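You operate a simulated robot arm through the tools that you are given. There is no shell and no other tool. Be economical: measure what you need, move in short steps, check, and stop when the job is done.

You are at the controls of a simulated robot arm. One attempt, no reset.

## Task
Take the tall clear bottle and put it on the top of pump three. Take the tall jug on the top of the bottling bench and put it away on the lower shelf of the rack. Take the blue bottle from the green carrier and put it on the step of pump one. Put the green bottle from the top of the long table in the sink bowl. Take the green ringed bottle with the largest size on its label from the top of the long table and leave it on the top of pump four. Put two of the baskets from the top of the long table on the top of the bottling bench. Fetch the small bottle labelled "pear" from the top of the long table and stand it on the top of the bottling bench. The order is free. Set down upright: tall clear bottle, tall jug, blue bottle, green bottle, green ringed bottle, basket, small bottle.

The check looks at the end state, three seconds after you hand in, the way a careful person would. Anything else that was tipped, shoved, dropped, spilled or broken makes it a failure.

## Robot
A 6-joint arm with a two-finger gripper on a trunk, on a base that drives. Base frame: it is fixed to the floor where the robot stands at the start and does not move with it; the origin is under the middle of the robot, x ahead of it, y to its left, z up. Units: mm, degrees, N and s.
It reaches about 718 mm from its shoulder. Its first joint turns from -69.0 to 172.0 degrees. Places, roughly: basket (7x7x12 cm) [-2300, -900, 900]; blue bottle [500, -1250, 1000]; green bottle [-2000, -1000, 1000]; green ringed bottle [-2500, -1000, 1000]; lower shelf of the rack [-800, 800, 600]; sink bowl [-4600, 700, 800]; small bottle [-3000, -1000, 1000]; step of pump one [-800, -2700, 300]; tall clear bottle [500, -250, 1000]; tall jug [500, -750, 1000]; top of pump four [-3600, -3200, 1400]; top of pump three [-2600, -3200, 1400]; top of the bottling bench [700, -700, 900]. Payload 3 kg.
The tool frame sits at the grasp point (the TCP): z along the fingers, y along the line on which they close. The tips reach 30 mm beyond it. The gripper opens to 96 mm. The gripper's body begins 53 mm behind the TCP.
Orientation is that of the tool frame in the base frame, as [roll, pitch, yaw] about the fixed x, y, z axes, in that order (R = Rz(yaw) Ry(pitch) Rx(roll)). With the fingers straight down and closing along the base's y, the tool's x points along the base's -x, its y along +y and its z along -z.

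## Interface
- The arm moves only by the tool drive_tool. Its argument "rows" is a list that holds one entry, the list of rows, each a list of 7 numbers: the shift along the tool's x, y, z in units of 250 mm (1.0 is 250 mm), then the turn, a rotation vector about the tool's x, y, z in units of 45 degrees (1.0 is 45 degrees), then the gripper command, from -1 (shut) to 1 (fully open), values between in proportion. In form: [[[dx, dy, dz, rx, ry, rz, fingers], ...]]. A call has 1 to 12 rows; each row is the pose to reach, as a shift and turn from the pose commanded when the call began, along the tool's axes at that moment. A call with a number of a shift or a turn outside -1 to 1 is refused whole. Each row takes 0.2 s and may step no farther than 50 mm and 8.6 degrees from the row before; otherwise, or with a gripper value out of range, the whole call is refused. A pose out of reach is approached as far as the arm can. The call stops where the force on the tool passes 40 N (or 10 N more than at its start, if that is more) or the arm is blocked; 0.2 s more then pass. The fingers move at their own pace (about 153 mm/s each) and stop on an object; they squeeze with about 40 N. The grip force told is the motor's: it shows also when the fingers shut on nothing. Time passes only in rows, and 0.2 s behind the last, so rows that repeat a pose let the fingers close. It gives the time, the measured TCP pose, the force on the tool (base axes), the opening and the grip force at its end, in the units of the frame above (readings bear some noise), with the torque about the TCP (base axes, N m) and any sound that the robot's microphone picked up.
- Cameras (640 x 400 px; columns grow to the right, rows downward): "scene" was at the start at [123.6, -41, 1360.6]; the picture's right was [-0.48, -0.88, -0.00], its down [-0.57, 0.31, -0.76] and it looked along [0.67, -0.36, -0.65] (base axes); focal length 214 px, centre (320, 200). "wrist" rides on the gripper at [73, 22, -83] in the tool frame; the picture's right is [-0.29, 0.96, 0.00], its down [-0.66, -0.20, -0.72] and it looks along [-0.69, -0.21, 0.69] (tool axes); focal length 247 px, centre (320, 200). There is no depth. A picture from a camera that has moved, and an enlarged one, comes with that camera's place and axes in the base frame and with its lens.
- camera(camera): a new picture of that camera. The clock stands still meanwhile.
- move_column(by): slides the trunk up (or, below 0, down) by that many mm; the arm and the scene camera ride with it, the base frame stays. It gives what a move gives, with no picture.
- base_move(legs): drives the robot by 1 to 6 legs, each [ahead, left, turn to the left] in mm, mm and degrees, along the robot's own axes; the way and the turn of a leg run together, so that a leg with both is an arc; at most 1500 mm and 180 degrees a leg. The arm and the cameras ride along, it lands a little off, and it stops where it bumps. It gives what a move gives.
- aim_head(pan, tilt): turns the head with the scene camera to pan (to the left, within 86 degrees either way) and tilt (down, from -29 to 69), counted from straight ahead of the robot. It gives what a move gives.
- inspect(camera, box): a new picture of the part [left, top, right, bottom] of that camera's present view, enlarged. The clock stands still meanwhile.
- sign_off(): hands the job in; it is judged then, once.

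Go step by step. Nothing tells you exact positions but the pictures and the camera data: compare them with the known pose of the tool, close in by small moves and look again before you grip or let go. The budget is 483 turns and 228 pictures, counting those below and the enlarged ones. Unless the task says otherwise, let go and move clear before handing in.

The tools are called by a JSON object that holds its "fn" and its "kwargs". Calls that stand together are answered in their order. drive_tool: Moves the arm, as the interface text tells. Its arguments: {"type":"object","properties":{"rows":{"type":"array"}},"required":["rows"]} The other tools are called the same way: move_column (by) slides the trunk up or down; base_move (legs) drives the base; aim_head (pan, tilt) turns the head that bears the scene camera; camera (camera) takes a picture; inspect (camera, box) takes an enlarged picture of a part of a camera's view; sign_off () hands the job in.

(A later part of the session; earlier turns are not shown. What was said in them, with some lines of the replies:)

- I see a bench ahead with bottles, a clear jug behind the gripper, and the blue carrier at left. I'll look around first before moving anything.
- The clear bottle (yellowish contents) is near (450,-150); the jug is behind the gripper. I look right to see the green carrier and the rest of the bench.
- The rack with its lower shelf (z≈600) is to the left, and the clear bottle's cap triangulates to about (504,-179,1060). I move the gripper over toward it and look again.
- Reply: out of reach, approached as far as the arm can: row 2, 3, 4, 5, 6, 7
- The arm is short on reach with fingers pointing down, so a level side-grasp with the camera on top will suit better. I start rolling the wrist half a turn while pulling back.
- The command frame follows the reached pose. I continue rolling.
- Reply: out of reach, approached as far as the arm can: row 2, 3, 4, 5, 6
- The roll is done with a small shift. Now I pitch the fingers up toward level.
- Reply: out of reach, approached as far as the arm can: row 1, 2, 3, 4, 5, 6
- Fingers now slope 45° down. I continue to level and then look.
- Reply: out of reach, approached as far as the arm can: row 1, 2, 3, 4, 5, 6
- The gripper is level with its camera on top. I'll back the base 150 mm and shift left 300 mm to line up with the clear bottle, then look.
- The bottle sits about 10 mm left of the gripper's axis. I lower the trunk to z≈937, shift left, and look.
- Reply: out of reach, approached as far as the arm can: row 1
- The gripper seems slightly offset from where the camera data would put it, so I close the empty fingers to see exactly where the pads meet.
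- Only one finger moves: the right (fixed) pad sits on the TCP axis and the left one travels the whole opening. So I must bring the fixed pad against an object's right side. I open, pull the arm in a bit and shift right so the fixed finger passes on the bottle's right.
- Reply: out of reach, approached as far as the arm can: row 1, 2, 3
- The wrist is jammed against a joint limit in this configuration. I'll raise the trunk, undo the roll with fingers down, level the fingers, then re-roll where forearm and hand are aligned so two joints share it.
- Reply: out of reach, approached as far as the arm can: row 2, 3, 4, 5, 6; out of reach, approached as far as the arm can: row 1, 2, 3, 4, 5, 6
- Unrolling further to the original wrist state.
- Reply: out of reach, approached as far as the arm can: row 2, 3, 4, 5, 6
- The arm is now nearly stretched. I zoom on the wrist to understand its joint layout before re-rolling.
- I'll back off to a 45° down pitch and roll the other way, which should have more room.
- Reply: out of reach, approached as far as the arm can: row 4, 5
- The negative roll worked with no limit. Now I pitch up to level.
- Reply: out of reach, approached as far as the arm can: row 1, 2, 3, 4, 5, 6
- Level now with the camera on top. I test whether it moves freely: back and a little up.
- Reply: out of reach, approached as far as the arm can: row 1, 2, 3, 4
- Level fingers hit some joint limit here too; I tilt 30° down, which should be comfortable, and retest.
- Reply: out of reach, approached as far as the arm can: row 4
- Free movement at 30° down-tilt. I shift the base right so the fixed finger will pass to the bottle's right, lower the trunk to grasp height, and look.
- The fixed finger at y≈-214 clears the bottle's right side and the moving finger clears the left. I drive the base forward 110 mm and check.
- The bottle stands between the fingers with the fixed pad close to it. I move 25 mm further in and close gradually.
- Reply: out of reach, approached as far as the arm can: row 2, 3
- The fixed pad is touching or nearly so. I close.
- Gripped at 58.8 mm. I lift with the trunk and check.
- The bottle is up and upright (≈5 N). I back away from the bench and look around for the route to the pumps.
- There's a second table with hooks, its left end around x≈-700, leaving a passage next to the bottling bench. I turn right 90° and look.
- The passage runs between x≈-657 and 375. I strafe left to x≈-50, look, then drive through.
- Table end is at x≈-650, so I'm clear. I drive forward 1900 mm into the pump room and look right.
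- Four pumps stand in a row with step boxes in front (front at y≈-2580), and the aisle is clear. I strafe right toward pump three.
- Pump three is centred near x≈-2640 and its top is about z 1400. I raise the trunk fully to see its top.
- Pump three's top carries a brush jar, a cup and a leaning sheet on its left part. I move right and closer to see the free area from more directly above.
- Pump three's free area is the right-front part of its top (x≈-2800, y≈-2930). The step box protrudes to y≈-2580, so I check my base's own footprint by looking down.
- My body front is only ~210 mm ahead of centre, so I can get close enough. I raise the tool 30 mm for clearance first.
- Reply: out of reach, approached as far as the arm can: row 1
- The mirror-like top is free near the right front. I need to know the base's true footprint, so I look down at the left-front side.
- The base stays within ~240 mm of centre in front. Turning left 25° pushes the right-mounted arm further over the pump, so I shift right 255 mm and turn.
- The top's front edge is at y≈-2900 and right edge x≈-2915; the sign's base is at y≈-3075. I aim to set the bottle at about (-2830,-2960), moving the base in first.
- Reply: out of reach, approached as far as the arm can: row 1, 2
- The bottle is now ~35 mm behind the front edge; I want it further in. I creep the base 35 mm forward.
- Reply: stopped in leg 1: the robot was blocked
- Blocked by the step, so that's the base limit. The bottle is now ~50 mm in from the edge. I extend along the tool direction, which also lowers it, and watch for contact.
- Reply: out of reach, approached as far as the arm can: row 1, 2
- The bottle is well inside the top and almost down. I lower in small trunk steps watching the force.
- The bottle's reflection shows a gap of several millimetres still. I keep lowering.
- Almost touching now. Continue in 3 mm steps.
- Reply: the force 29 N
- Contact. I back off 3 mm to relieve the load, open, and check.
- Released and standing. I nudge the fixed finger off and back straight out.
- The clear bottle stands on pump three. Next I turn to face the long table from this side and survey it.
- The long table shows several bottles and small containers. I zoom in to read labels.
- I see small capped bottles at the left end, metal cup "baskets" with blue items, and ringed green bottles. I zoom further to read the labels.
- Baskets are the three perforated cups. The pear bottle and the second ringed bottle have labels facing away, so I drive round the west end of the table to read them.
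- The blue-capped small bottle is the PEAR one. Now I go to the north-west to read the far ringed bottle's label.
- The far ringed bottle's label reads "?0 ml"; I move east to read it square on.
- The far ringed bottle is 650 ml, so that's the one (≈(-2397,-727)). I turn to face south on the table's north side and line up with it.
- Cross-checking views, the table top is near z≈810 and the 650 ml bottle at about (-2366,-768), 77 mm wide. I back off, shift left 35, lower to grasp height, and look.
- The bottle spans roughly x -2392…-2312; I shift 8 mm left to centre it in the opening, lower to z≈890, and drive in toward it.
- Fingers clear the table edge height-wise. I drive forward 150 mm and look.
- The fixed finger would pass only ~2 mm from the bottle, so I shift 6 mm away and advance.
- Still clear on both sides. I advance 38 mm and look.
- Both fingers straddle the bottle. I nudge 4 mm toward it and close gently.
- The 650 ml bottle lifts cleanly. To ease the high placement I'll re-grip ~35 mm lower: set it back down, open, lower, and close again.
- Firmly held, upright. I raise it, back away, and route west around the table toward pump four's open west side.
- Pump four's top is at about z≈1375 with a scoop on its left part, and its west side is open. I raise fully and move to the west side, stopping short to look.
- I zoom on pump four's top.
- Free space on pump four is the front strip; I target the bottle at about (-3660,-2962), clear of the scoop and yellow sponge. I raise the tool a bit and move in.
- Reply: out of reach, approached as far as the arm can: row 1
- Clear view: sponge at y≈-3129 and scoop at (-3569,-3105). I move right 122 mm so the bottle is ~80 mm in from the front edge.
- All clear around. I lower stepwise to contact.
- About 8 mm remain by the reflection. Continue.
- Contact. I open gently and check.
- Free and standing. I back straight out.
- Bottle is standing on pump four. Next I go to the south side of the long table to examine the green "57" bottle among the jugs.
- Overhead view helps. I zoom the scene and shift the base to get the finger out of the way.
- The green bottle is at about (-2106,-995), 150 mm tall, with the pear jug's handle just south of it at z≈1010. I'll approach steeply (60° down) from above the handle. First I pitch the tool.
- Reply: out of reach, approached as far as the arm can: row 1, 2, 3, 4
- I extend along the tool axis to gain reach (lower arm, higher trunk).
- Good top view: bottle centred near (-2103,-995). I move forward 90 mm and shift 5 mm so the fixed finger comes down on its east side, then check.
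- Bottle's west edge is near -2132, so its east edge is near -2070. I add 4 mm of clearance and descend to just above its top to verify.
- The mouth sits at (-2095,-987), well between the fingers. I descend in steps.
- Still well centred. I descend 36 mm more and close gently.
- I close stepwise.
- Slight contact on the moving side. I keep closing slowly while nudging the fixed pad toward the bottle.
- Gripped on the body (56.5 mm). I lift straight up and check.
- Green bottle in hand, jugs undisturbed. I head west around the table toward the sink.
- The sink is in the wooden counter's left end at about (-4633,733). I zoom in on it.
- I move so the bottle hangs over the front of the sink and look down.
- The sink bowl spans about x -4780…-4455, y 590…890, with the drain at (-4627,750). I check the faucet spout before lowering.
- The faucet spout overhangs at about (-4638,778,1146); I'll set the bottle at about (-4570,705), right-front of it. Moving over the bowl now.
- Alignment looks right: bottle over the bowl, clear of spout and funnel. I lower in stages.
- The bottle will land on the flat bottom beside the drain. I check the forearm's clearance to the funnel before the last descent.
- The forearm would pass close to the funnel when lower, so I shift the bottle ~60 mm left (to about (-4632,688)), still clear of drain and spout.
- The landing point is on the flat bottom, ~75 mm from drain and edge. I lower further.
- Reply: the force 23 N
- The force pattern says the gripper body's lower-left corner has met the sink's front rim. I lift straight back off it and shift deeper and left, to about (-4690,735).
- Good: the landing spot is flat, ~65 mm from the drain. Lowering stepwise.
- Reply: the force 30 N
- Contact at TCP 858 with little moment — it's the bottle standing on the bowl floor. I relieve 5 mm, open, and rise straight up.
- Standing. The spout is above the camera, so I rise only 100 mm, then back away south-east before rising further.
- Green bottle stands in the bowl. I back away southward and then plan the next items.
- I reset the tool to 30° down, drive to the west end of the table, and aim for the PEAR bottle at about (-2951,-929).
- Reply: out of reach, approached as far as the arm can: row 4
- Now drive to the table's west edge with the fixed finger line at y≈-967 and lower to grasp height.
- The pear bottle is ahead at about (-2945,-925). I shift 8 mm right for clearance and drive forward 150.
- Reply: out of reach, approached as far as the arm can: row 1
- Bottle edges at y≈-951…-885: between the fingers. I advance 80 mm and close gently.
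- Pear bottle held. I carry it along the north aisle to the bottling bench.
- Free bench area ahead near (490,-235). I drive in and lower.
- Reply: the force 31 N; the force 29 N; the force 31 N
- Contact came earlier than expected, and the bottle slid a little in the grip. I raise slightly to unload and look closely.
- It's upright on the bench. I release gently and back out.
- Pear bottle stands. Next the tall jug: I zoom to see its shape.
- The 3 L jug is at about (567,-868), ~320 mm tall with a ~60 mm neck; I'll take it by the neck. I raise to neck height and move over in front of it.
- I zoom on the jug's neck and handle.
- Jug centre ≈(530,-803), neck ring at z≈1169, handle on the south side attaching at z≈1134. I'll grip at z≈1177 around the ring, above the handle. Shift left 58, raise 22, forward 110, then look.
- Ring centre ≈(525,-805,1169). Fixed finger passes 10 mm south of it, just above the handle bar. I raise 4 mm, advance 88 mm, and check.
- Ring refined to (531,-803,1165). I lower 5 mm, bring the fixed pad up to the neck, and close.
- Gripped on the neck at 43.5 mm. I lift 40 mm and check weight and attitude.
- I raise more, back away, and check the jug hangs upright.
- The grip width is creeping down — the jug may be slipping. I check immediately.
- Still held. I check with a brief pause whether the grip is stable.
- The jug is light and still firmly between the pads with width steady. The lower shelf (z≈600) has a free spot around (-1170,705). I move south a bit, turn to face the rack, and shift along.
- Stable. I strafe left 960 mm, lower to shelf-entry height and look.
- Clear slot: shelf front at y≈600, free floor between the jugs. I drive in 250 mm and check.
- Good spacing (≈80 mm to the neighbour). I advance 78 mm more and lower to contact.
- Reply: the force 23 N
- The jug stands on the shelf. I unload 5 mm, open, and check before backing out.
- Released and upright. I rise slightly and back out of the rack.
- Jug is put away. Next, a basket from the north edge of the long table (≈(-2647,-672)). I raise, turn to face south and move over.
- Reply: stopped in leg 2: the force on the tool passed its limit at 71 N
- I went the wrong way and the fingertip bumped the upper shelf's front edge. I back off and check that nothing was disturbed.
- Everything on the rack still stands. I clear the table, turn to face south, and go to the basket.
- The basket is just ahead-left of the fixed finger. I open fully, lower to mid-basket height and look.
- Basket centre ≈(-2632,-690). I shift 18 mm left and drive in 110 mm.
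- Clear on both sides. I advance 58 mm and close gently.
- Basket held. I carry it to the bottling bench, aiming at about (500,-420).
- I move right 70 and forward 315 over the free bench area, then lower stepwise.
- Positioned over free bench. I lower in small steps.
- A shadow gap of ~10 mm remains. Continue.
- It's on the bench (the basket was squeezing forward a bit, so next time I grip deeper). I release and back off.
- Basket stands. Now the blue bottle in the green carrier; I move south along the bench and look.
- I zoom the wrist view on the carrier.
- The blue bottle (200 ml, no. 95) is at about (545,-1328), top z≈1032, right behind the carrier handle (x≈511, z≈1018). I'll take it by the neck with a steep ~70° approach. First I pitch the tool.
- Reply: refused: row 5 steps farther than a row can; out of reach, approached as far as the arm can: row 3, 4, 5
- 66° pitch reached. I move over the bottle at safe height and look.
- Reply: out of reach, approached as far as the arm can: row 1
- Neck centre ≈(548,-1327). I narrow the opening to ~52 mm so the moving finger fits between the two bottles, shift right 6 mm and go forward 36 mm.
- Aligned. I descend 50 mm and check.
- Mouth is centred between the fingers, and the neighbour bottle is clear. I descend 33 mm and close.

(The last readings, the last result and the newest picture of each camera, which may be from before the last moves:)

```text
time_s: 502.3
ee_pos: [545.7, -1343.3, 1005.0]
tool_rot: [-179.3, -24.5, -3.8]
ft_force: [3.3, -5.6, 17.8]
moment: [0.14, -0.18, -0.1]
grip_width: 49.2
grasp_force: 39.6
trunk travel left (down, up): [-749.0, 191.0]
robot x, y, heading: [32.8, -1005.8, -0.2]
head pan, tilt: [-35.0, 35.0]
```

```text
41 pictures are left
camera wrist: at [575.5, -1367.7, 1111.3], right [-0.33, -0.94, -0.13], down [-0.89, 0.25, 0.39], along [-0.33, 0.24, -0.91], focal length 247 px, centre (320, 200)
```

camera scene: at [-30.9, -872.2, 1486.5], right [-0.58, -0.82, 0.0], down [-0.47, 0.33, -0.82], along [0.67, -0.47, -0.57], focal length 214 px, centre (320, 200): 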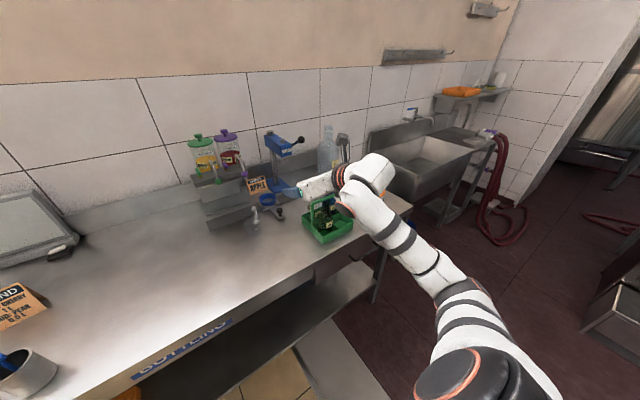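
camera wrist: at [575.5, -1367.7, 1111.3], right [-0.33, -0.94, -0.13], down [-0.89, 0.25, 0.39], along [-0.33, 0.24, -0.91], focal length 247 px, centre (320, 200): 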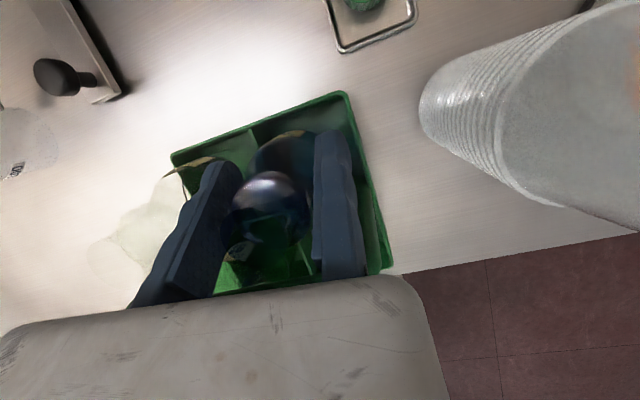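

The tips landed on the bottle's sloping shoulder. I open, rise 20 mm, and grip the neck proper.

{"fn": "drive_tool", "kwargs": {"rows": [[[0, 0.01, 0, 0, 0, 0, 0.08], [0, 0.016, 0, 0, 0, 0, 0.08]]]}}

{"fn": "move_column", "kwargs": {"by": 20}}

{"fn": "drive_tool", "kwargs": {"rows": [[[0, 0, 0, 0, 0, 0, -0.1], [0, -0.008, 0, 0, 0, 0, -0.2], [0, -0.012, 0, 0, 0, 0, -0.28], [0, -0.012, 0, 0, 0, 0, -0.36], [0, -0.012, 0, 0, 0, 0, -0.44]]]}}

{"fn": "camera", "kwargs": {"camera": "wrist"}}

```text
time_s: 502.9
ee_pos: [546.6, -1347.4, 1004.1]
tool_rot: [-179.2, -24.1, -3.8]
ft_force: [-0.6, 1.7, 3.8]
moment: [0.12, 0.01, 0.03]
grip_width: 52.2
grasp_force: 0.2
trunk travel left (down, up): [-749.0, 191.0]
robot x, y, heading: [32.2, -1003.1, -0.0]
head pan, tilt: [-35.0, 35.0]
```

```text
time_s: 503.5
ee_pos: [546.1, -1348.2, 1023.1]
tool_rot: [-179.2, -24.2, -3.9]
ft_force: [-0.1, 0.5, 0.1]
moment: [0.02, 0.04, 0.01]
grip_width: 51.9
grasp_force: 0.0
trunk travel left (down, up): [-769.0, 171.0]
robot x, y, heading: [31.5, -999.8, -0.2]
head pan, tilt: [-35.0, 35.0]
```

```text
time_s: 504.7
ee_pos: [546.7, -1344.8, 1023.2]
tool_rot: [-179.1, -24.0, -3.8]
ft_force: [-0.2, 0.1, -0.1]
moment: [0.03, 0.02, -0.01]
grip_width: 32.1
grasp_force: 39.9
trunk travel left (down, up): [-769.0, 171.0]
robot x, y, heading: [31.1, -997.7, -0.2]
head pan, tilt: [-35.0, 35.0]
```

```text
40 pictures are left
camera wrist: at [577.9, -1368.9, 1129.1], right [-0.33, -0.94, -0.13], down [-0.88, 0.25, 0.39], along [-0.33, 0.24, -0.91], focal length 247 px, centre (320, 200)
```

wrist: 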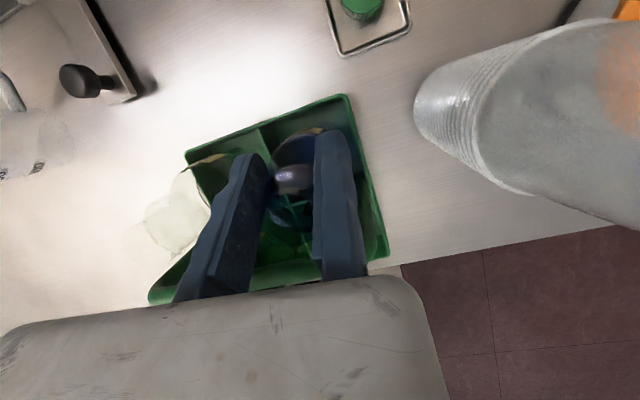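

Neck gripped at 32 mm. I set the command to full close, lift 40 mm and check.

{"fn": "drive_tool", "kwargs": {"rows": [[[0, 0, 0, 0, 0, 0, -1], [0, 0, 0, 0, 0, 0, -1]]]}}

{"fn": "move_column", "kwargs": {"by": 40}}

{"fn": "camera", "kwargs": {"camera": "wrist"}}

```text
time_s: 505.3
ee_pos: [546.7, -1345.3, 1024.0]
tool_rot: [-179.2, -24.1, -3.8]
ft_force: [0.1, 1.2, -0.7]
moment: [0.0, -0.01, 0.02]
grip_width: 32.5
grasp_force: 40.0
trunk travel left (down, up): [-769.0, 171.0]
robot x, y, heading: [32.7, -999.4, -0.3]
head pan, tilt: [-35.0, 35.0]
```

```text
time_s: 506.2
ee_pos: [546.2, -1346.2, 1062.6]
tool_rot: [-179.2, -24.0, -3.9]
ft_force: [0.4, 0.5, -1.5]
moment: [-0.06, 0.02, 0.02]
grip_width: 32.5
grasp_force: 39.6
trunk travel left (down, up): [-809.0, 131.0]
robot x, y, heading: [33.8, -1000.3, 0.0]
head pan, tilt: [-35.0, 35.0]
```

```text
39 pictures are left
camera wrist: at [578.3, -1369.4, 1168.8], right [-0.33, -0.94, -0.13], down [-0.88, 0.25, 0.39], along [-0.33, 0.24, -0.91], focal length 247 px, centre (320, 200)
```

wrist: 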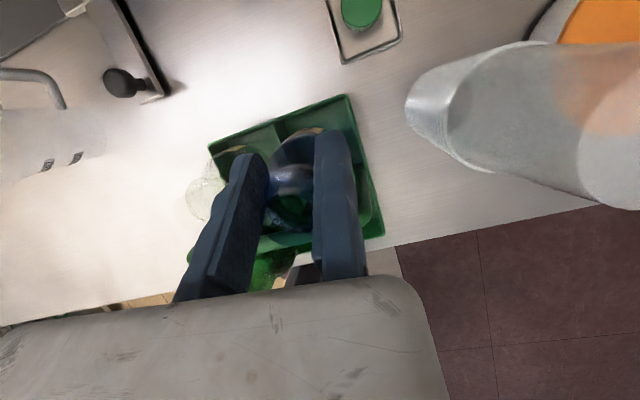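

Held steadily. I lift to the trunk's limit plus a little with the arm, then back out over the handle.

{"fn": "move_column", "kwargs": {"by": 129}}

{"fn": "drive_tool", "kwargs": {"rows": [[[0.05, 0, -0.11, 0, 0, 0, -1]]]}}

{"fn": "camera", "kwargs": {"camera": "wrist"}}

```text
time_s: 507.8
ee_pos: [547.0, -1346.0, 1192.5]
tool_rot: [-179.2, -24.0, -3.9]
ft_force: [-0.1, -1.1, -1.4]
moment: [-0.01, -0.02, -0.01]
grip_width: 32.4
grasp_force: 39.9
trunk travel left (down, up): [-938.0, 2.0]
robot x, y, heading: [31.6, -1006.0, -0.3]
head pan, tilt: [-35.0, 35.0]
```

```text
time_s: 508.1
ee_pos: [547.8, -1346.3, 1220.5]
tool_rot: [-179.1, -24.4, -3.9]
ft_force: [0.1, -0.1, -2.3]
moment: [-0.03, 0.0, -0.02]
grip_width: 32.6
grasp_force: 40.3
out of reach, approached as far as the arm can: row 1
trunk travel left (down, up): [-938.0, 2.0]
robot x, y, heading: [33.3, -1001.1, -0.1]
head pan, tilt: [-35.0, 35.0]
```

```text
38 pictures are left
camera wrist: at [578.2, -1370.9, 1325.8], right [-0.33, -0.94, -0.14], down [-0.89, 0.25, 0.39], along [-0.33, 0.25, -0.91], focal length 247 px, centre (320, 200)
```

wrist: 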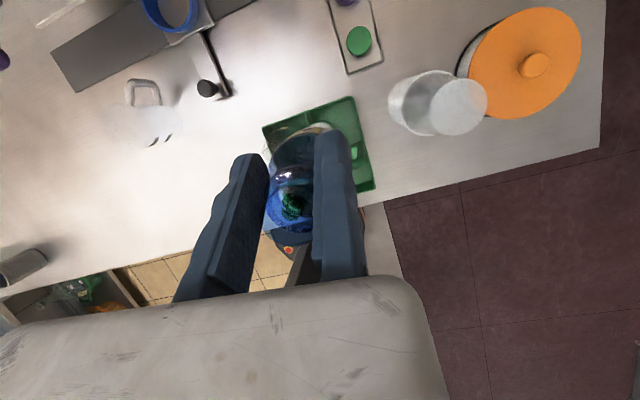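

Bottle out above the carrier. I back away, turn south, and drive to pump one.

{"fn": "base_move", "kwargs": {"legs": [[-250, 0, 0], [0, 0, -90], [950, 0, 0], [0, -255, 0]]}}

{"fn": "aim_head", "kwargs": {"pan": -30, "tilt": 50}}

{"fn": "camera", "kwargs": {"camera": "scene"}}

```text
time_s: 519.8
ee_pos: [-803.8, -2475.2, 1220.3]
tool_rot: [-179.1, -24.4, -93.2]
ft_force: [-0.3, 0.3, -1.8]
moment: [0.01, 0.05, -0.01]
grip_width: 32.6
grasp_force: 39.9
trunk travel left (down, up): [-938.0, 2.0]
robot x, y, heading: [-469.7, -1954.9, -89.1]
head pan, tilt: [-35.0, 35.0]
```

```text
time_s: 520.6
ee_pos: [-806.1, -2475.9, 1219.5]
tool_rot: [-179.0, -24.3, -93.1]
ft_force: [0.2, 0.7, -1.9]
moment: [-0.02, 0.01, 0.04]
grip_width: 32.2
grasp_force: 39.8
trunk travel left (down, up): [-938.0, 2.0]
robot x, y, heading: [-468.1, -1955.4, -89.3]
head pan, tilt: [-30.0, 50.0]
```

```text
37 pictures are left
camera scene: at [-505.6, -2074.1, 1565.7], right [-0.87, 0.49, 0.0], down [0.38, 0.67, -0.64], along [-0.32, -0.56, -0.77], focal length 214 px, centre (320, 200)
```

scene: 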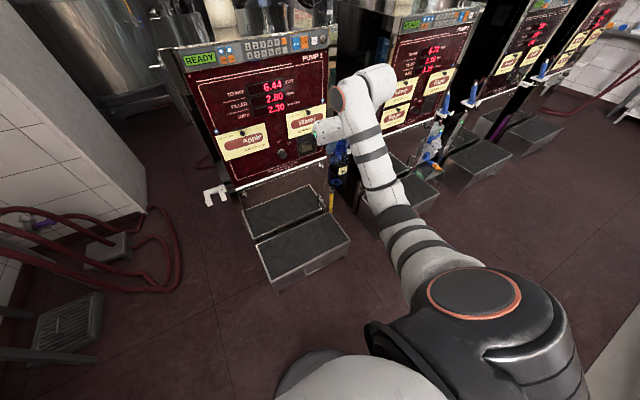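

Pump one's step spans x≈-485…-1030, y≈-2580…-2860, top z≈300. I move over its centre and lower most of the way.

{"fn": "base_move", "kwargs": {"legs": [[244, 31, 0]]}}

{"fn": "move_column", "kwargs": {"by": -600}}

{"fn": "camera", "kwargs": {"camera": "scene"}}

{"fn": "camera", "kwargs": {"camera": "wrist"}}

```text
time_s: 522.4
ee_pos: [-771.8, -2717.9, 1220.4]
tool_rot: [-179.0, -24.6, -93.1]
ft_force: [0.3, -0.6, -0.8]
moment: [-0.04, 0.02, -0.02]
grip_width: 32.4
grasp_force: 39.7
trunk travel left (down, up): [-938.0, 2.0]
robot x, y, heading: [-431.9, -2203.0, -89.6]
head pan, tilt: [-30.0, 50.0]
```

```text
refused: -600 is not a number from -400 to 400
```

```text
36 pictures are left
camera scene: at [-471.5, -2316.1, 1565.8], right [-0.87, 0.49, 0.0], down [0.38, 0.67, -0.64], along [-0.31, -0.56, -0.77], focal length 214 px, centre (320, 200)
```

scene: 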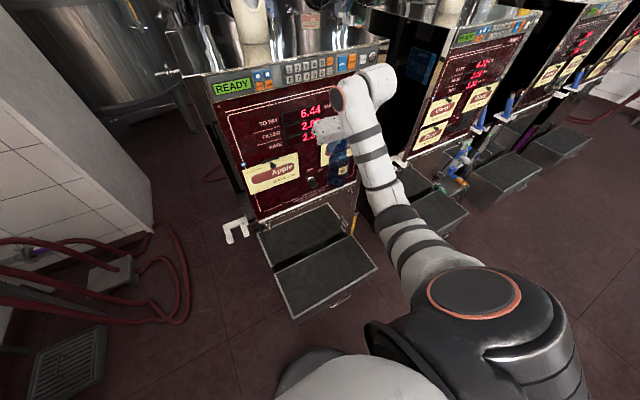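

```text
35 pictures are left
camera wrist: at [-797.8, -2748.3, 1326.1], right [-0.94, 0.31, -0.14], down [0.24, 0.89, 0.39], along [0.24, 0.33, -0.91], focal length 247 px, centre (320, 200)
```

wrist: 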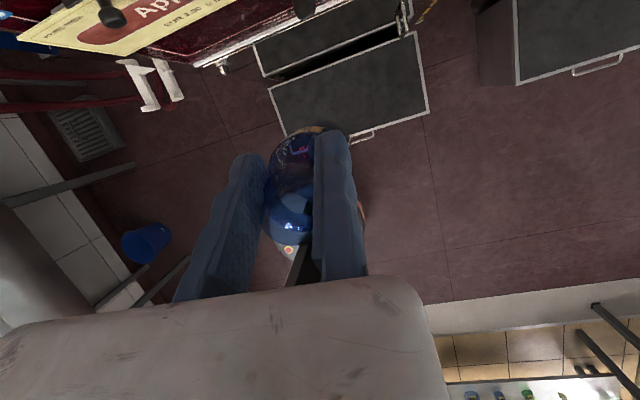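

Alignment confirmed: bottle over the step, ~105 mm behind its front edge. I lower in stages.

{"fn": "move_column", "kwargs": {"by": -400}}

{"fn": "move_column", "kwargs": {"by": -280}}

{"fn": "aim_head", "kwargs": {"pan": -45, "tilt": 35}}

{"fn": "camera", "kwargs": {"camera": "scene"}}

```text
time_s: 526.2
ee_pos: [-770.4, -2719.3, 820.6]
tool_rot: [-179.0, -24.4, -93.1]
ft_force: [0.8, 0.1, -1.9]
moment: [-0.01, 0.02, 0.02]
grip_width: 32.3
grasp_force: 39.9
trunk travel left (down, up): [-538.0, 402.0]
robot x, y, heading: [-437.5, -2203.2, -89.2]
head pan, tilt: [-30.0, 50.0]
```

```text
time_s: 529.0
ee_pos: [-772.0, -2719.4, 540.0]
tool_rot: [-179.1, -24.4, -93.1]
ft_force: [0.6, 0.6, -2.4]
moment: [0.02, 0.02, -0.01]
grip_width: 32.3
grasp_force: 40.1
trunk travel left (down, up): [-258.0, 682.0]
robot x, y, heading: [-430.8, -2204.3, -89.1]
head pan, tilt: [-30.0, 50.0]
```

```text
time_s: 529.8
ee_pos: [-771.6, -2720.0, 539.8]
tool_rot: [-178.9, -24.4, -93.2]
ft_force: [0.1, -0.2, -1.9]
moment: [-0.02, 0.02, 0.0]
grip_width: 32.5
grasp_force: 40.7
trunk travel left (down, up): [-258.0, 682.0]
robot x, y, heading: [-434.5, -2198.1, -89.3]
head pan, tilt: [-45.0, 35.0]
```

```text
34 pictures are left
camera scene: at [-494.9, -2313.6, 907.3], right [-0.72, 0.7, 0.0], down [0.4, 0.41, -0.82], along [-0.57, -0.59, -0.57], focal length 214 px, centre (320, 200)
```

scene: 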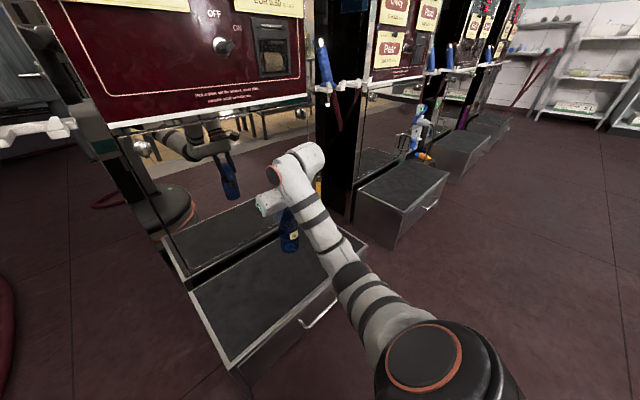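

The step top is around z≈260–300. I lower 70 mm, then small steps with force checks.

{"fn": "move_column", "kwargs": {"by": -70}}

{"fn": "inspect", "kwargs": {"camera": "scene", "box": [220, 120, 380, 260]}}

```text
time_s: 530.9
ee_pos: [-771.7, -2719.4, 470.0]
tool_rot: [-179.0, -24.4, -93.0]
ft_force: [0.8, -0.6, -2.3]
moment: [0.01, 0.02, 0.02]
grip_width: 32.7
grasp_force: 40.1
trunk travel left (down, up): [-188.0, 752.0]
robot x, y, heading: [-438.7, -2202.5, -89.2]
head pan, tilt: [-45.0, 35.0]
```

```text
2.86 times, centred on (300, 190) of scene
camera zoom: at [-494.9, -2313.5, 837.4], right [-0.72, 0.7, 0.0], down [0.4, 0.41, -0.82], along [-0.57, -0.59, -0.57], focal length 613 px, centre (377, 229)
```

zoom: 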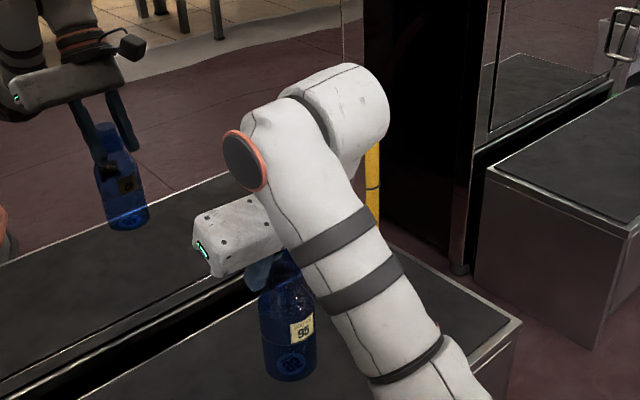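

Bottle bottom is near z≈313. Lowering more.

{"fn": "move_column", "kwargs": {"by": -25}}

{"fn": "move_column", "kwargs": {"by": -8}}

{"fn": "inspect", "kwargs": {"camera": "scene", "box": [220, 120, 380, 260]}}

```text
time_s: 531.6
ee_pos: [-771.6, -2719.7, 444.8]
tool_rot: [-179.0, -24.4, -93.2]
ft_force: [0.2, 1.3, -0.7]
moment: [0.02, 0.08, 0.03]
grip_width: 32.3
grasp_force: 40.4
trunk travel left (down, up): [-163.0, 777.0]
robot x, y, heading: [-432.1, -2197.2, -89.6]
head pan, tilt: [-45.0, 35.0]
```

```text
time_s: 532.2
ee_pos: [-771.4, -2720.3, 436.8]
tool_rot: [-179.0, -24.4, -93.2]
ft_force: [0.1, 0.0, -2.4]
moment: [-0.04, 0.02, 0.0]
grip_width: 32.3
grasp_force: 39.9
trunk travel left (down, up): [-155.0, 785.0]
robot x, y, heading: [-431.6, -2200.2, -89.4]
head pan, tilt: [-45.0, 35.0]
```

```text
2.86 times, centred on (300, 190) of scene
camera zoom: at [-494.9, -2313.5, 804.4], right [-0.72, 0.7, 0.0], down [0.4, 0.41, -0.82], along [-0.57, -0.59, -0.57], focal length 613 px, centre (377, 229)
```

zoom: 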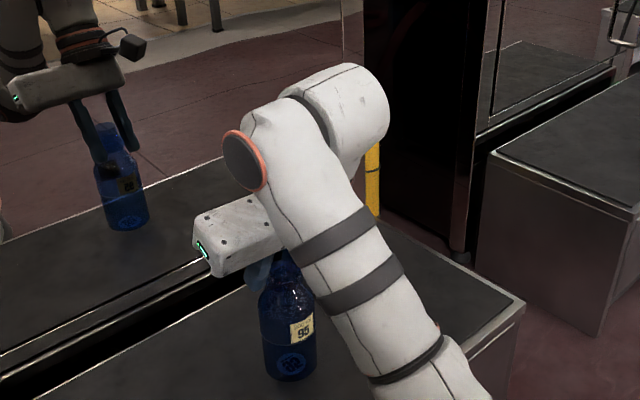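

No contact yet; I continue in small steps.

{"fn": "move_column", "kwargs": {"by": -6}}

{"fn": "move_column", "kwargs": {"by": -5}}

```text
time_s: 532.7
ee_pos: [-771.8, -2720.6, 431.7]
tool_rot: [-179.1, -24.3, -93.1]
ft_force: [-0.8, -0.1, -1.9]
moment: [0.01, 0.05, 0.0]
grip_width: 32.3
grasp_force: 40.2
trunk travel left (down, up): [-149.0, 791.0]
robot x, y, heading: [-431.4, -2197.3, -89.4]
head pan, tilt: [-45.0, 35.0]
```

```text
time_s: 533.2
ee_pos: [-770.3, -2719.4, 426.2]
tool_rot: [-179.1, -24.5, -93.2]
ft_force: [-0.6, 0.6, -1.4]
moment: [0.01, 0.02, 0.0]
grip_width: 32.3
grasp_force: 40.2
trunk travel left (down, up): [-144.0, 796.0]
robot x, y, heading: [-434.2, -2200.7, -89.6]
head pan, tilt: [-45.0, 35.0]
```

{"fn": "move_column", "kwargs": {"by": -5}}

{"fn": "move_column", "kwargs": {"by": -5}}

```text
time_s: 533.8
ee_pos: [-771.1, -2719.4, 420.1]
tool_rot: [-179.0, -24.3, -93.1]
ft_force: [-0.4, 0.3, -1.8]
moment: [-0.02, 0.02, 0.04]
grip_width: 32.2
grasp_force: 39.9
trunk travel left (down, up): [-139.0, 801.0]
robot x, y, heading: [-429.8, -2198.7, -89.4]
head pan, tilt: [-45.0, 35.0]
```

```text
time_s: 534.3
ee_pos: [-771.5, -2719.0, 420.1]
tool_rot: [-179.1, -24.9, -93.1]
ft_force: [0.7, 2.6, 17.5]
moment: [0.92, -0.21, -0.03]
grip_width: 32.3
grasp_force: 39.5
trunk travel left (down, up): [-134.0, 806.0]
robot x, y, heading: [-434.8, -2200.1, -89.5]
head pan, tilt: [-45.0, 35.0]
```

Contact. I unload 4 mm, look, and release.

{"fn": "move_column", "kwargs": {"by": 4}}

{"fn": "drive_tool", "kwargs": {"rows": [[[0, 0, 0, 0, 0, 0, -0.2], [0, 0, 0, 0, 0, 0, 0.0], [0, 0.02, 0, 0, 0, 0, 0.2], [0, 0.028, 0, 0, 0, 0, 0.3]]]}}

{"fn": "move_column", "kwargs": {"by": 90}}

{"fn": "camera", "kwargs": {"camera": "wrist"}}

```text
time_s: 534.9
ee_pos: [-771.4, -2719.6, 419.9]
tool_rot: [-178.9, -24.3, -93.2]
ft_force: [-0.8, -2.0, 2.0]
moment: [-0.13, 0.09, 0.03]
grip_width: 32.5
grasp_force: 39.8
trunk travel left (down, up): [-138.0, 802.0]
robot x, y, heading: [-434.6, -2200.1, -89.2]
head pan, tilt: [-45.0, 35.0]
```

```text
time_s: 535.9
ee_pos: [-779.2, -2719.5, 419.5]
tool_rot: [-178.9, -24.3, -93.2]
ft_force: [0.3, -1.2, 0.0]
moment: [0.02, -0.01, -0.01]
grip_width: 62.4
grasp_force: 0.0
trunk travel left (down, up): [-138.0, 802.0]
robot x, y, heading: [-431.7, -2202.2, -89.1]
head pan, tilt: [-45.0, 35.0]
```

```text
time_s: 537.1
ee_pos: [-778.5, -2719.6, 509.9]
tool_rot: [-179.1, -24.4, -93.1]
ft_force: [0.4, 0.7, 0.3]
moment: [-0.03, 0.02, 0.02]
grip_width: 62.6
grasp_force: 0.0
trunk travel left (down, up): [-228.0, 712.0]
robot x, y, heading: [-433.9, -2198.0, -89.4]
head pan, tilt: [-45.0, 35.0]
```

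```text
31 pictures are left
camera wrist: at [-804.5, -2748.8, 615.6], right [-0.94, 0.31, -0.14], down [0.24, 0.89, 0.39], along [0.24, 0.33, -0.91], focal length 247 px, centre (320, 200)
```

wrist: 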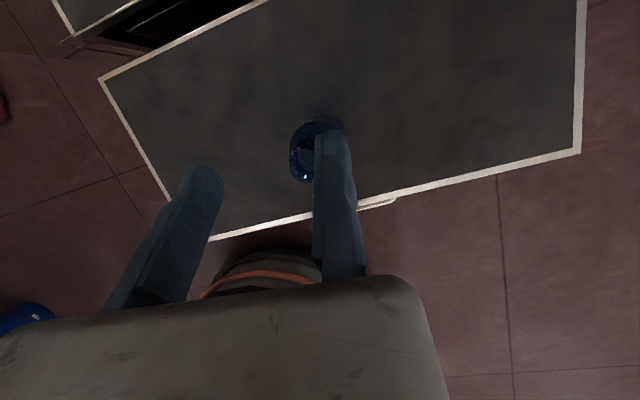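

Blue bottle stands on pump one's step. Last item: a second basket from the long table's south edge (≈(-2769,-1154)). I rise, reset the pitch, turn and drive there.

{"fn": "move_column", "kwargs": {"by": 400}}

{"fn": "base_move", "kwargs": {"legs": [[-260, 0, 0], [0, 0, 179], [0, 1320, 0], [0, 1320, 0]]}}

{"fn": "drive_tool", "kwargs": {"rows": [[[0, 0, -0.06, 0, 0.18, 0, 1], [0, 0, -0.12, 0, 0.36, 0, 1], [0, 0, -0.16, 0, 0.54, 0, 1], [0, 0, -0.16, 0, 0.72, 0, 1], [0, 0, -0.16, 0, 0.84, 0, 1]]]}}

{"fn": "camera", "kwargs": {"camera": "wrist"}}

```text
time_s: 540.9
ee_pos: [-778.0, -2718.8, 910.2]
tool_rot: [-179.0, -24.4, -93.1]
ft_force: [0.3, 0.2, 0.0]
moment: [-0.02, 0.01, -0.01]
grip_width: 62.2
grasp_force: 0.1
trunk travel left (down, up): [-628.0, 312.0]
robot x, y, heading: [-430.6, -2200.1, -89.2]
head pan, tilt: [-45.0, 35.0]
```

```text
time_s: 562.5
ee_pos: [-2724.7, -1425.6, 909.9]
tool_rot: [-179.0, -24.4, 87.5]
ft_force: [-0.2, -0.6, 0.1]
moment: [0.01, -0.02, 0.01]
grip_width: 62.6
grasp_force: 0.1
trunk travel left (down, up): [-628.0, 312.0]
robot x, y, heading: [-3065.7, -1949.5, 91.3]
head pan, tilt: [-45.0, 35.0]
```

```text
time_s: 563.7
ee_pos: [-2750.1, -1437.4, 947.6]
tool_rot: [-178.1, -59.6, 86.3]
ft_force: [0.3, -0.4, 0.1]
moment: [0.01, -0.01, -0.01]
grip_width: 96.0
grasp_force: 0.0
out of reach, approached as far as the arm can: row 4, 5
trunk travel left (down, up): [-628.0, 312.0]
robot x, y, heading: [-3061.2, -1947.7, 91.4]
head pan, tilt: [-45.0, 35.0]
```

```text
30 pictures are left
camera wrist: at [-2727.3, -1471.4, 1051.8], right [0.95, -0.18, -0.27], down [-0.24, -0.95, -0.2], along [-0.22, 0.25, -0.94], focal length 247 px, centre (320, 200)
```

wrist: 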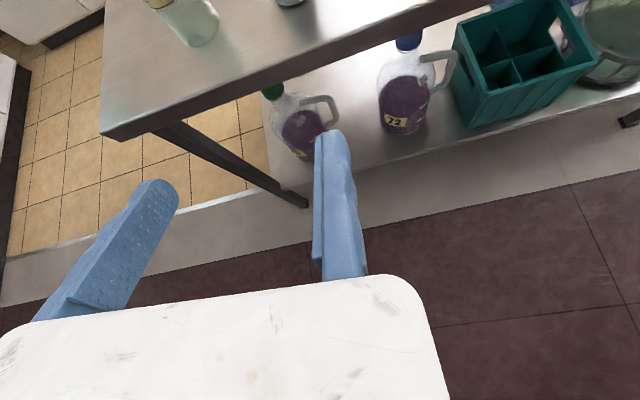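

Basket ≈(-2775,-1105). I shift right 18, lower to z≈866, drive forward 200 and look.

{"fn": "move_column", "kwargs": {"by": -80}}

{"fn": "base_move", "kwargs": {"legs": [[0, -20, -1.3], [190, 0, 0]]}}

{"fn": "camera", "kwargs": {"camera": "wrist"}}

```text
time_s: 564.9
ee_pos: [-2749.7, -1436.9, 866.5]
tool_rot: [-178.2, -59.4, 86.4]
ft_force: [0.2, 0.8, -1.0]
moment: [-0.01, 0.01, 0.01]
grip_width: 96.0
grasp_force: 0.1
trunk travel left (down, up): [-548.0, 392.0]
robot x, y, heading: [-3062.4, -1950.3, 91.2]
head pan, tilt: [-45.0, 35.0]
```

```text
time_s: 566.8
ee_pos: [-2718.3, -1253.5, 867.5]
tool_rot: [-178.2, -59.6, 85.1]
ft_force: [-0.4, 0.6, -0.6]
moment: [-0.04, 0.0, -0.03]
grip_width: 96.1
grasp_force: 0.1
trunk travel left (down, up): [-548.0, 392.0]
robot x, y, heading: [-3046.8, -1756.5, 90.1]
head pan, tilt: [-45.0, 35.0]
```

```text
29 pictures are left
camera wrist: at [-2696.8, -1288.1, 971.2], right [0.94, -0.2, -0.27], down [-0.26, -0.94, -0.2], along [-0.21, 0.26, -0.94], focal length 247 px, centre (320, 200)
```

wrist: 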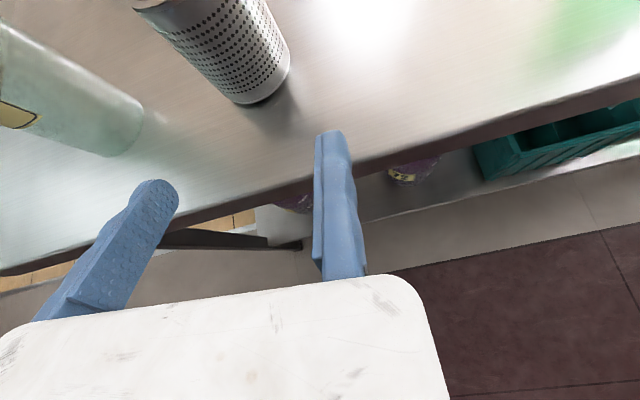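

Basket centre ≈(-2763,-1115), with ~15 mm clearance each side. I shift left 6 and drive forward 140 for a deeper grip.

{"fn": "base_move", "kwargs": {"legs": [[70, 6, 0]]}}

{"fn": "camera", "kwargs": {"camera": "wrist"}}

```text
time_s: 567.8
ee_pos: [-2725.4, -1183.6, 865.5]
tool_rot: [-178.2, -59.6, 85.1]
ft_force: [-0.4, 0.3, 0.2]
moment: [0.02, 0.01, -0.02]
grip_width: 96.0
grasp_force: 0.1
trunk travel left (down, up): [-548.0, 392.0]
robot x, y, heading: [-3052.7, -1693.4, 90.3]
head pan, tilt: [-45.0, 35.0]
```

```text
28 pictures are left
camera wrist: at [-2703.0, -1218.3, 971.1], right [0.94, -0.2, -0.27], down [-0.26, -0.94, -0.2], along [-0.21, 0.26, -0.94], focal length 247 px, centre (320, 200)
```

wrist: 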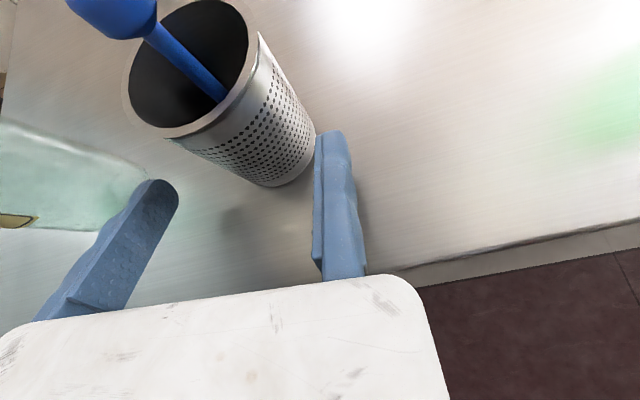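

Good clearance. I advance 72 mm and close.

{"fn": "base_move", "kwargs": {"legs": [[74, 0, 0]]}}

{"fn": "drive_tool", "kwargs": {"rows": [[[0, -0.016, 0, 0, 0, 0, 0.85], [0, -0.03, 0, 0, 0, 0, 0.7], [0, -0.036, 0, 0, 0, 0, 0.6], [0, -0.036, 0, 0, 0, 0, 0.5], [0, -0.036, 0, 0, 0, 0, 0.4], [0, -0.036, 0, 0, 0, 0, 0.3], [0, -0.036, 0, 0, 0, 0, -1], [0, -0.036, 0, 0, 0, 0, -1]]]}}

{"fn": "move_column", "kwargs": {"by": 40}}

{"fn": "camera", "kwargs": {"camera": "wrist"}}

```text
time_s: 568.9
ee_pos: [-2724.6, -1110.5, 866.8]
tool_rot: [-178.2, -59.5, 85.2]
ft_force: [-0.1, 0.6, 0.1]
moment: [0.01, 0.02, -0.01]
grip_width: 96.0
grasp_force: 0.1
trunk travel left (down, up): [-548.0, 392.0]
robot x, y, heading: [-3053.7, -1614.7, 90.2]
head pan, tilt: [-45.0, 35.0]
```

```text
time_s: 570.7
ee_pos: [-2733.6, -1111.6, 867.0]
tool_rot: [-178.2, -59.5, 85.1]
ft_force: [-0.6, 0.5, -0.5]
moment: [0.03, 0.01, -0.01]
grip_width: 60.5
grasp_force: 39.5
trunk travel left (down, up): [-548.0, 392.0]
robot x, y, heading: [-3050.3, -1619.1, 89.8]
head pan, tilt: [-45.0, 35.0]
```

```text
time_s: 571.5
ee_pos: [-2733.2, -1109.9, 907.0]
tool_rot: [-178.2, -59.5, 85.0]
ft_force: [-0.3, 0.3, -0.7]
moment: [0.04, 0.0, 0.01]
grip_width: 60.7
grasp_force: 39.5
trunk travel left (down, up): [-588.0, 352.0]
robot x, y, heading: [-3049.7, -1621.3, 89.9]
head pan, tilt: [-45.0, 35.0]
```

```text
27 pictures are left
camera wrist: at [-2711.5, -1144.9, 1011.3], right [0.94, -0.2, -0.27], down [-0.26, -0.94, -0.2], along [-0.21, 0.26, -0.94], focal length 247 px, centre (320, 200)
```

wrist: 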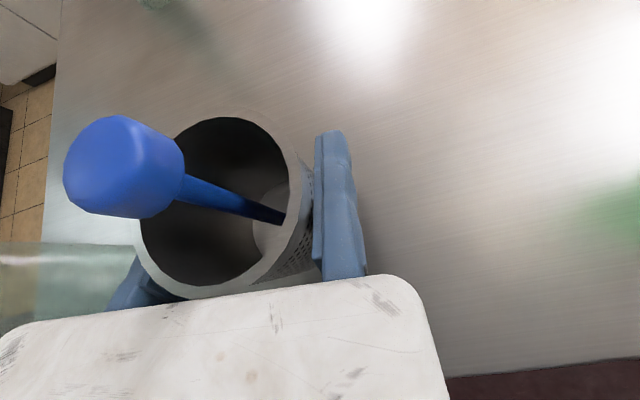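

Basket held firmly (60.6 mm). I raise it and drive round by the south aisle and up the passage to the bench.

{"fn": "move_column", "kwargs": {"by": 293}}

{"fn": "base_move", "kwargs": {"legs": [[-200, 0, 0], [0, 0, -90], [1420, 0, 0], [1420, 0, 0]]}}

{"fn": "base_move", "kwargs": {"legs": [[0, 700, 0], [0, 820, 0]]}}

{"fn": "aim_head", "kwargs": {"pan": -30, "tilt": 35}}

{"fn": "camera", "kwargs": {"camera": "scene"}}

```text
time_s: 574.4
ee_pos: [-2733.5, -1109.1, 1199.4]
tool_rot: [-178.1, -59.5, 85.1]
ft_force: [-0.8, -0.8, -1.0]
moment: [-0.02, -0.06, 0.01]
grip_width: 60.5
grasp_force: 39.9
trunk travel left (down, up): [-881.0, 59.0]
robot x, y, heading: [-3048.2, -1615.6, 90.2]
head pan, tilt: [-45.0, 35.0]
```

```text
time_s: 593.1
ee_pos: [279.7, -2138.0, 1200.4]
tool_rot: [-178.2, -59.4, -5.3]
ft_force: [-0.1, 0.9, -0.7]
moment: [-0.05, -0.03, 0.03]
grip_width: 60.1
grasp_force: 40.0
trunk travel left (down, up): [-881.0, 59.0]
robot x, y, heading: [-223.6, -1814.6, -0.2]
head pan, tilt: [-45.0, 35.0]
```

```text
time_s: 601.0
ee_pos: [292.2, -620.0, 1199.0]
tool_rot: [-178.2, -59.5, -5.6]
ft_force: [-0.1, -0.4, -0.8]
moment: [-0.02, 0.0, -0.02]
grip_width: 60.1
grasp_force: 40.3
trunk travel left (down, up): [-881.0, 59.0]
robot x, y, heading: [-209.5, -298.2, -0.7]
head pan, tilt: [-45.0, 35.0]
```

```text
time_s: 601.7
ee_pos: [291.7, -620.0, 1200.2]
tool_rot: [-178.2, -59.5, -5.6]
ft_force: [-0.5, 0.7, -0.7]
moment: [-0.04, 0.01, -0.03]
grip_width: 60.2
grasp_force: 40.0
trunk travel left (down, up): [-881.0, 59.0]
robot x, y, heading: [-211.8, -297.4, -0.4]
head pan, tilt: [-30.0, 35.0]
```

```text
26 pictures are left
camera scene: at [-86.3, -343.0, 1530.5], right [-0.51, -0.86, 0.0], down [-0.49, 0.29, -0.82], along [0.7, -0.42, -0.57], focal length 214 px, centre (320, 200)
```

scene: 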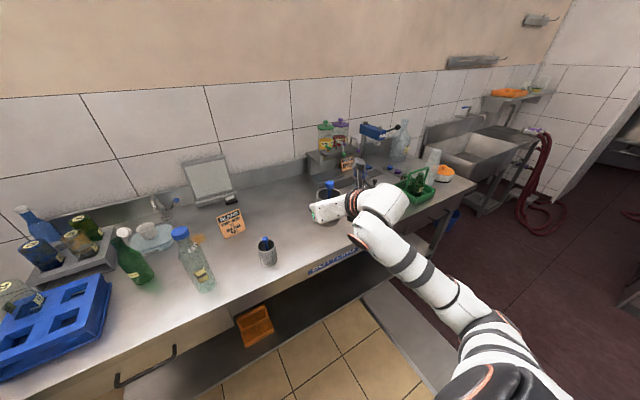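

I go forward 195 mm over free bench and lower; contact expected near TCP z≈925.

{"fn": "base_move", "kwargs": {"legs": [[195, 0, 0]]}}

{"fn": "move_column", "kwargs": {"by": -255}}

{"fn": "inspect", "kwargs": {"camera": "scene", "box": [220, 120, 420, 270]}}

```text
time_s: 603.3
ee_pos: [485.8, -623.6, 1199.7]
tool_rot: [-178.1, -59.6, -5.7]
ft_force: [0.0, -0.7, -0.4]
moment: [-0.04, -0.02, 0.03]
grip_width: 59.9
grasp_force: 40.0
trunk travel left (down, up): [-881.0, 59.0]
robot x, y, heading: [-17.5, -298.1, -0.8]
head pan, tilt: [-30.0, 35.0]
```

```text
time_s: 605.9
ee_pos: [485.4, -622.5, 944.9]
tool_rot: [-178.3, -59.5, -5.7]
ft_force: [-0.2, 0.3, -0.9]
moment: [-0.02, 0.01, 0.0]
grip_width: 59.8
grasp_force: 40.3
trunk travel left (down, up): [-626.0, 314.0]
robot x, y, heading: [-15.2, -300.8, -0.8]
head pan, tilt: [-30.0, 35.0]
```

```text
2.67 times, centred on (320, 195) of scene
camera zoom: at [108.6, -345.5, 1275.5], right [-0.51, -0.86, 0.0], down [-0.49, 0.29, -0.82], along [0.7, -0.42, -0.57], focal length 572 px, centre (320, 213)
```

zoom: 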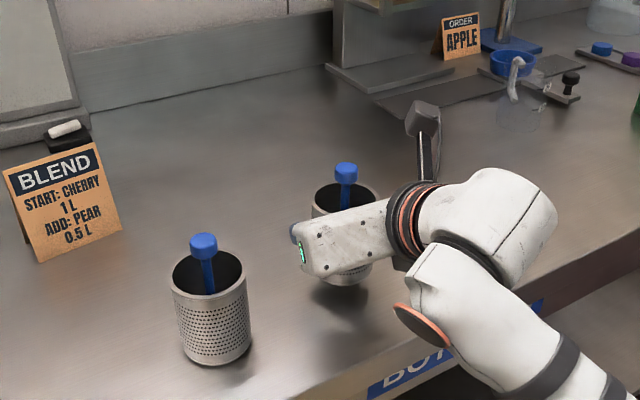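

Both baskets in view, the new one just above the bench. I lower the last ~20 mm stepwise.

{"fn": "move_column", "kwargs": {"by": -10}}

{"fn": "move_column", "kwargs": {"by": -5}}

{"fn": "move_column", "kwargs": {"by": -3}}

```text
time_s: 606.5
ee_pos: [487.3, -623.0, 934.4]
tool_rot: [-178.2, -59.4, -5.7]
ft_force: [0.0, 0.4, 0.1]
moment: [-0.06, -0.01, 0.02]
grip_width: 59.6
grasp_force: 40.0
trunk travel left (down, up): [-616.0, 324.0]
robot x, y, heading: [-16.5, -298.2, -0.6]
head pan, tilt: [-30.0, 35.0]
```

```text
time_s: 607.1
ee_pos: [486.0, -623.5, 928.7]
tool_rot: [-178.3, -59.5, -5.6]
ft_force: [0.3, 0.0, -0.4]
moment: [0.0, -0.03, 0.03]
grip_width: 59.7
grasp_force: 40.3
trunk travel left (down, up): [-611.0, 329.0]
robot x, y, heading: [-15.4, -301.0, -0.6]
head pan, tilt: [-30.0, 35.0]
```

```text
time_s: 607.6
ee_pos: [485.2, -621.8, 927.4]
tool_rot: [-178.3, -59.6, -5.6]
ft_force: [0.3, 1.5, 4.0]
moment: [0.0, 0.04, -0.04]
grip_width: 59.5
grasp_force: 39.6
trunk travel left (down, up): [-608.0, 332.0]
robot x, y, heading: [-19.1, -301.6, -0.8]
head pan, tilt: [-30.0, 35.0]
```

Contact. I release, back away, and check.

{"fn": "drive_tool", "kwargs": {"rows": [[[0, 0, 0, 0, 0, 0, 0.35], [0, 0, 0, 0, 0, 0, 0.7], [0, 0.012, 0, 0, 0, 0, 1], [0, 0.02, 0, 0, 0, 0, 1]]]}}

{"fn": "base_move", "kwargs": {"legs": [[-350, 0, 0]]}}

{"fn": "camera", "kwargs": {"camera": "scene"}}

{"fn": "inspect", "kwargs": {"camera": "scene", "box": [120, 100, 440, 280]}}

```text
time_s: 608.6
ee_pos: [486.4, -627.4, 926.7]
tool_rot: [-178.1, -59.6, -5.7]
ft_force: [-0.3, 0.3, -0.3]
moment: [-0.01, 0.0, 0.0]
grip_width: 95.9
grasp_force: 0.0
trunk travel left (down, up): [-608.0, 332.0]
robot x, y, heading: [-17.0, -300.1, -0.9]
head pan, tilt: [-30.0, 35.0]
```

```text
time_s: 610.9
ee_pos: [132.4, -623.8, 926.9]
tool_rot: [-178.2, -59.5, -5.6]
ft_force: [0.0, 0.7, -0.1]
moment: [0.0, -0.03, 0.02]
grip_width: 95.9
grasp_force: 0.1
trunk travel left (down, up): [-608.0, 332.0]
robot x, y, heading: [-369.6, -296.7, -0.6]
head pan, tilt: [-30.0, 35.0]
```

```text
24 pictures are left
camera scene: at [-244.9, -341.1, 1257.5], right [-0.51, -0.86, 0.0], down [-0.49, 0.29, -0.82], along [0.7, -0.42, -0.57], focal length 214 px, centre (320, 200)
```

scene: 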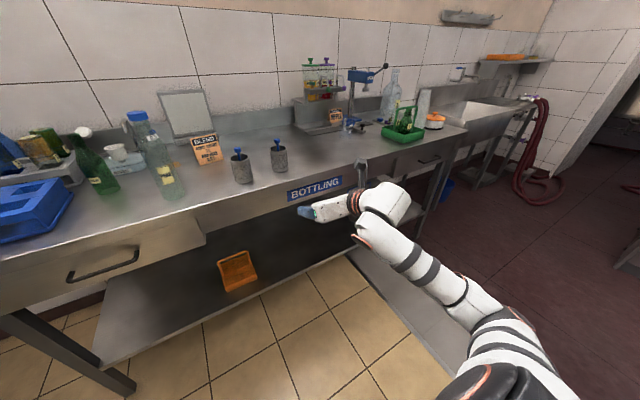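

```text
2.00 times, centred on (280, 190) of scene
camera zoom: at [-244.9, -341.1, 1257.5], right [-0.51, -0.86, 0.0], down [-0.49, 0.29, -0.82], along [0.7, -0.42, -0.57], focal length 429 px, centre (400, 220)
```

zoom: 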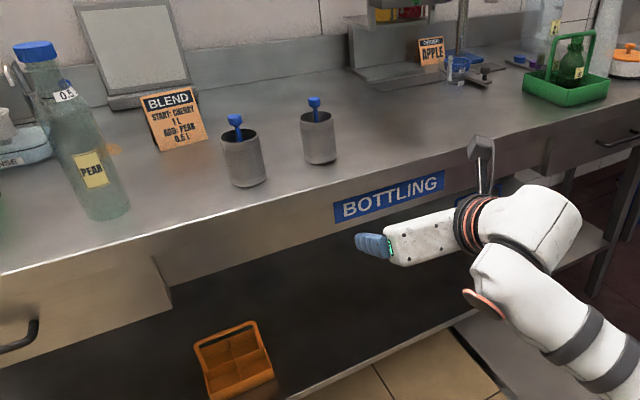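

Everything is in place: clear bottle on pump three, 650 ml ringed bottle on pump four, green bottle in the sink, blue bottle on pump one's step, jug on the rack, and pear bottle plus two baskets standing on the bench. I hand in.

{"fn": "sign_off", "kwargs": {}}

```text
The job is handed in.
```

I handed the job in with all seven tasks done, and each item looked upright when I last saw it. I never saw the check's result.

- **Tall clear bottle:** on the right front of the top of pump three.
- **Tall jug:** I took the 3 L one, and it is on the lower shelf of the rack.
- **Blue bottle:** on the step of pump one.
- **Green bottle:** in the sink bowl, beside the drain.
- **Green ringed bottle:** the 650 ml one, the larger of the two I found, is on the top of pump four.
- **Baskets:** two are on the top of the bottling bench.
- **Small "pear" bottle:** on the top of the bottling bench.

I made unplanned contact three times. The base nudged pump three's step, the gripper pressed briefly on the sink rim, and a fingertip hit the rack's upper shelf at about 71 N. I checked the rack afterwards and everything on it was still standing. I saw nothing disturbed at the sink or at pump three's top. I didn't look at the step itself again.
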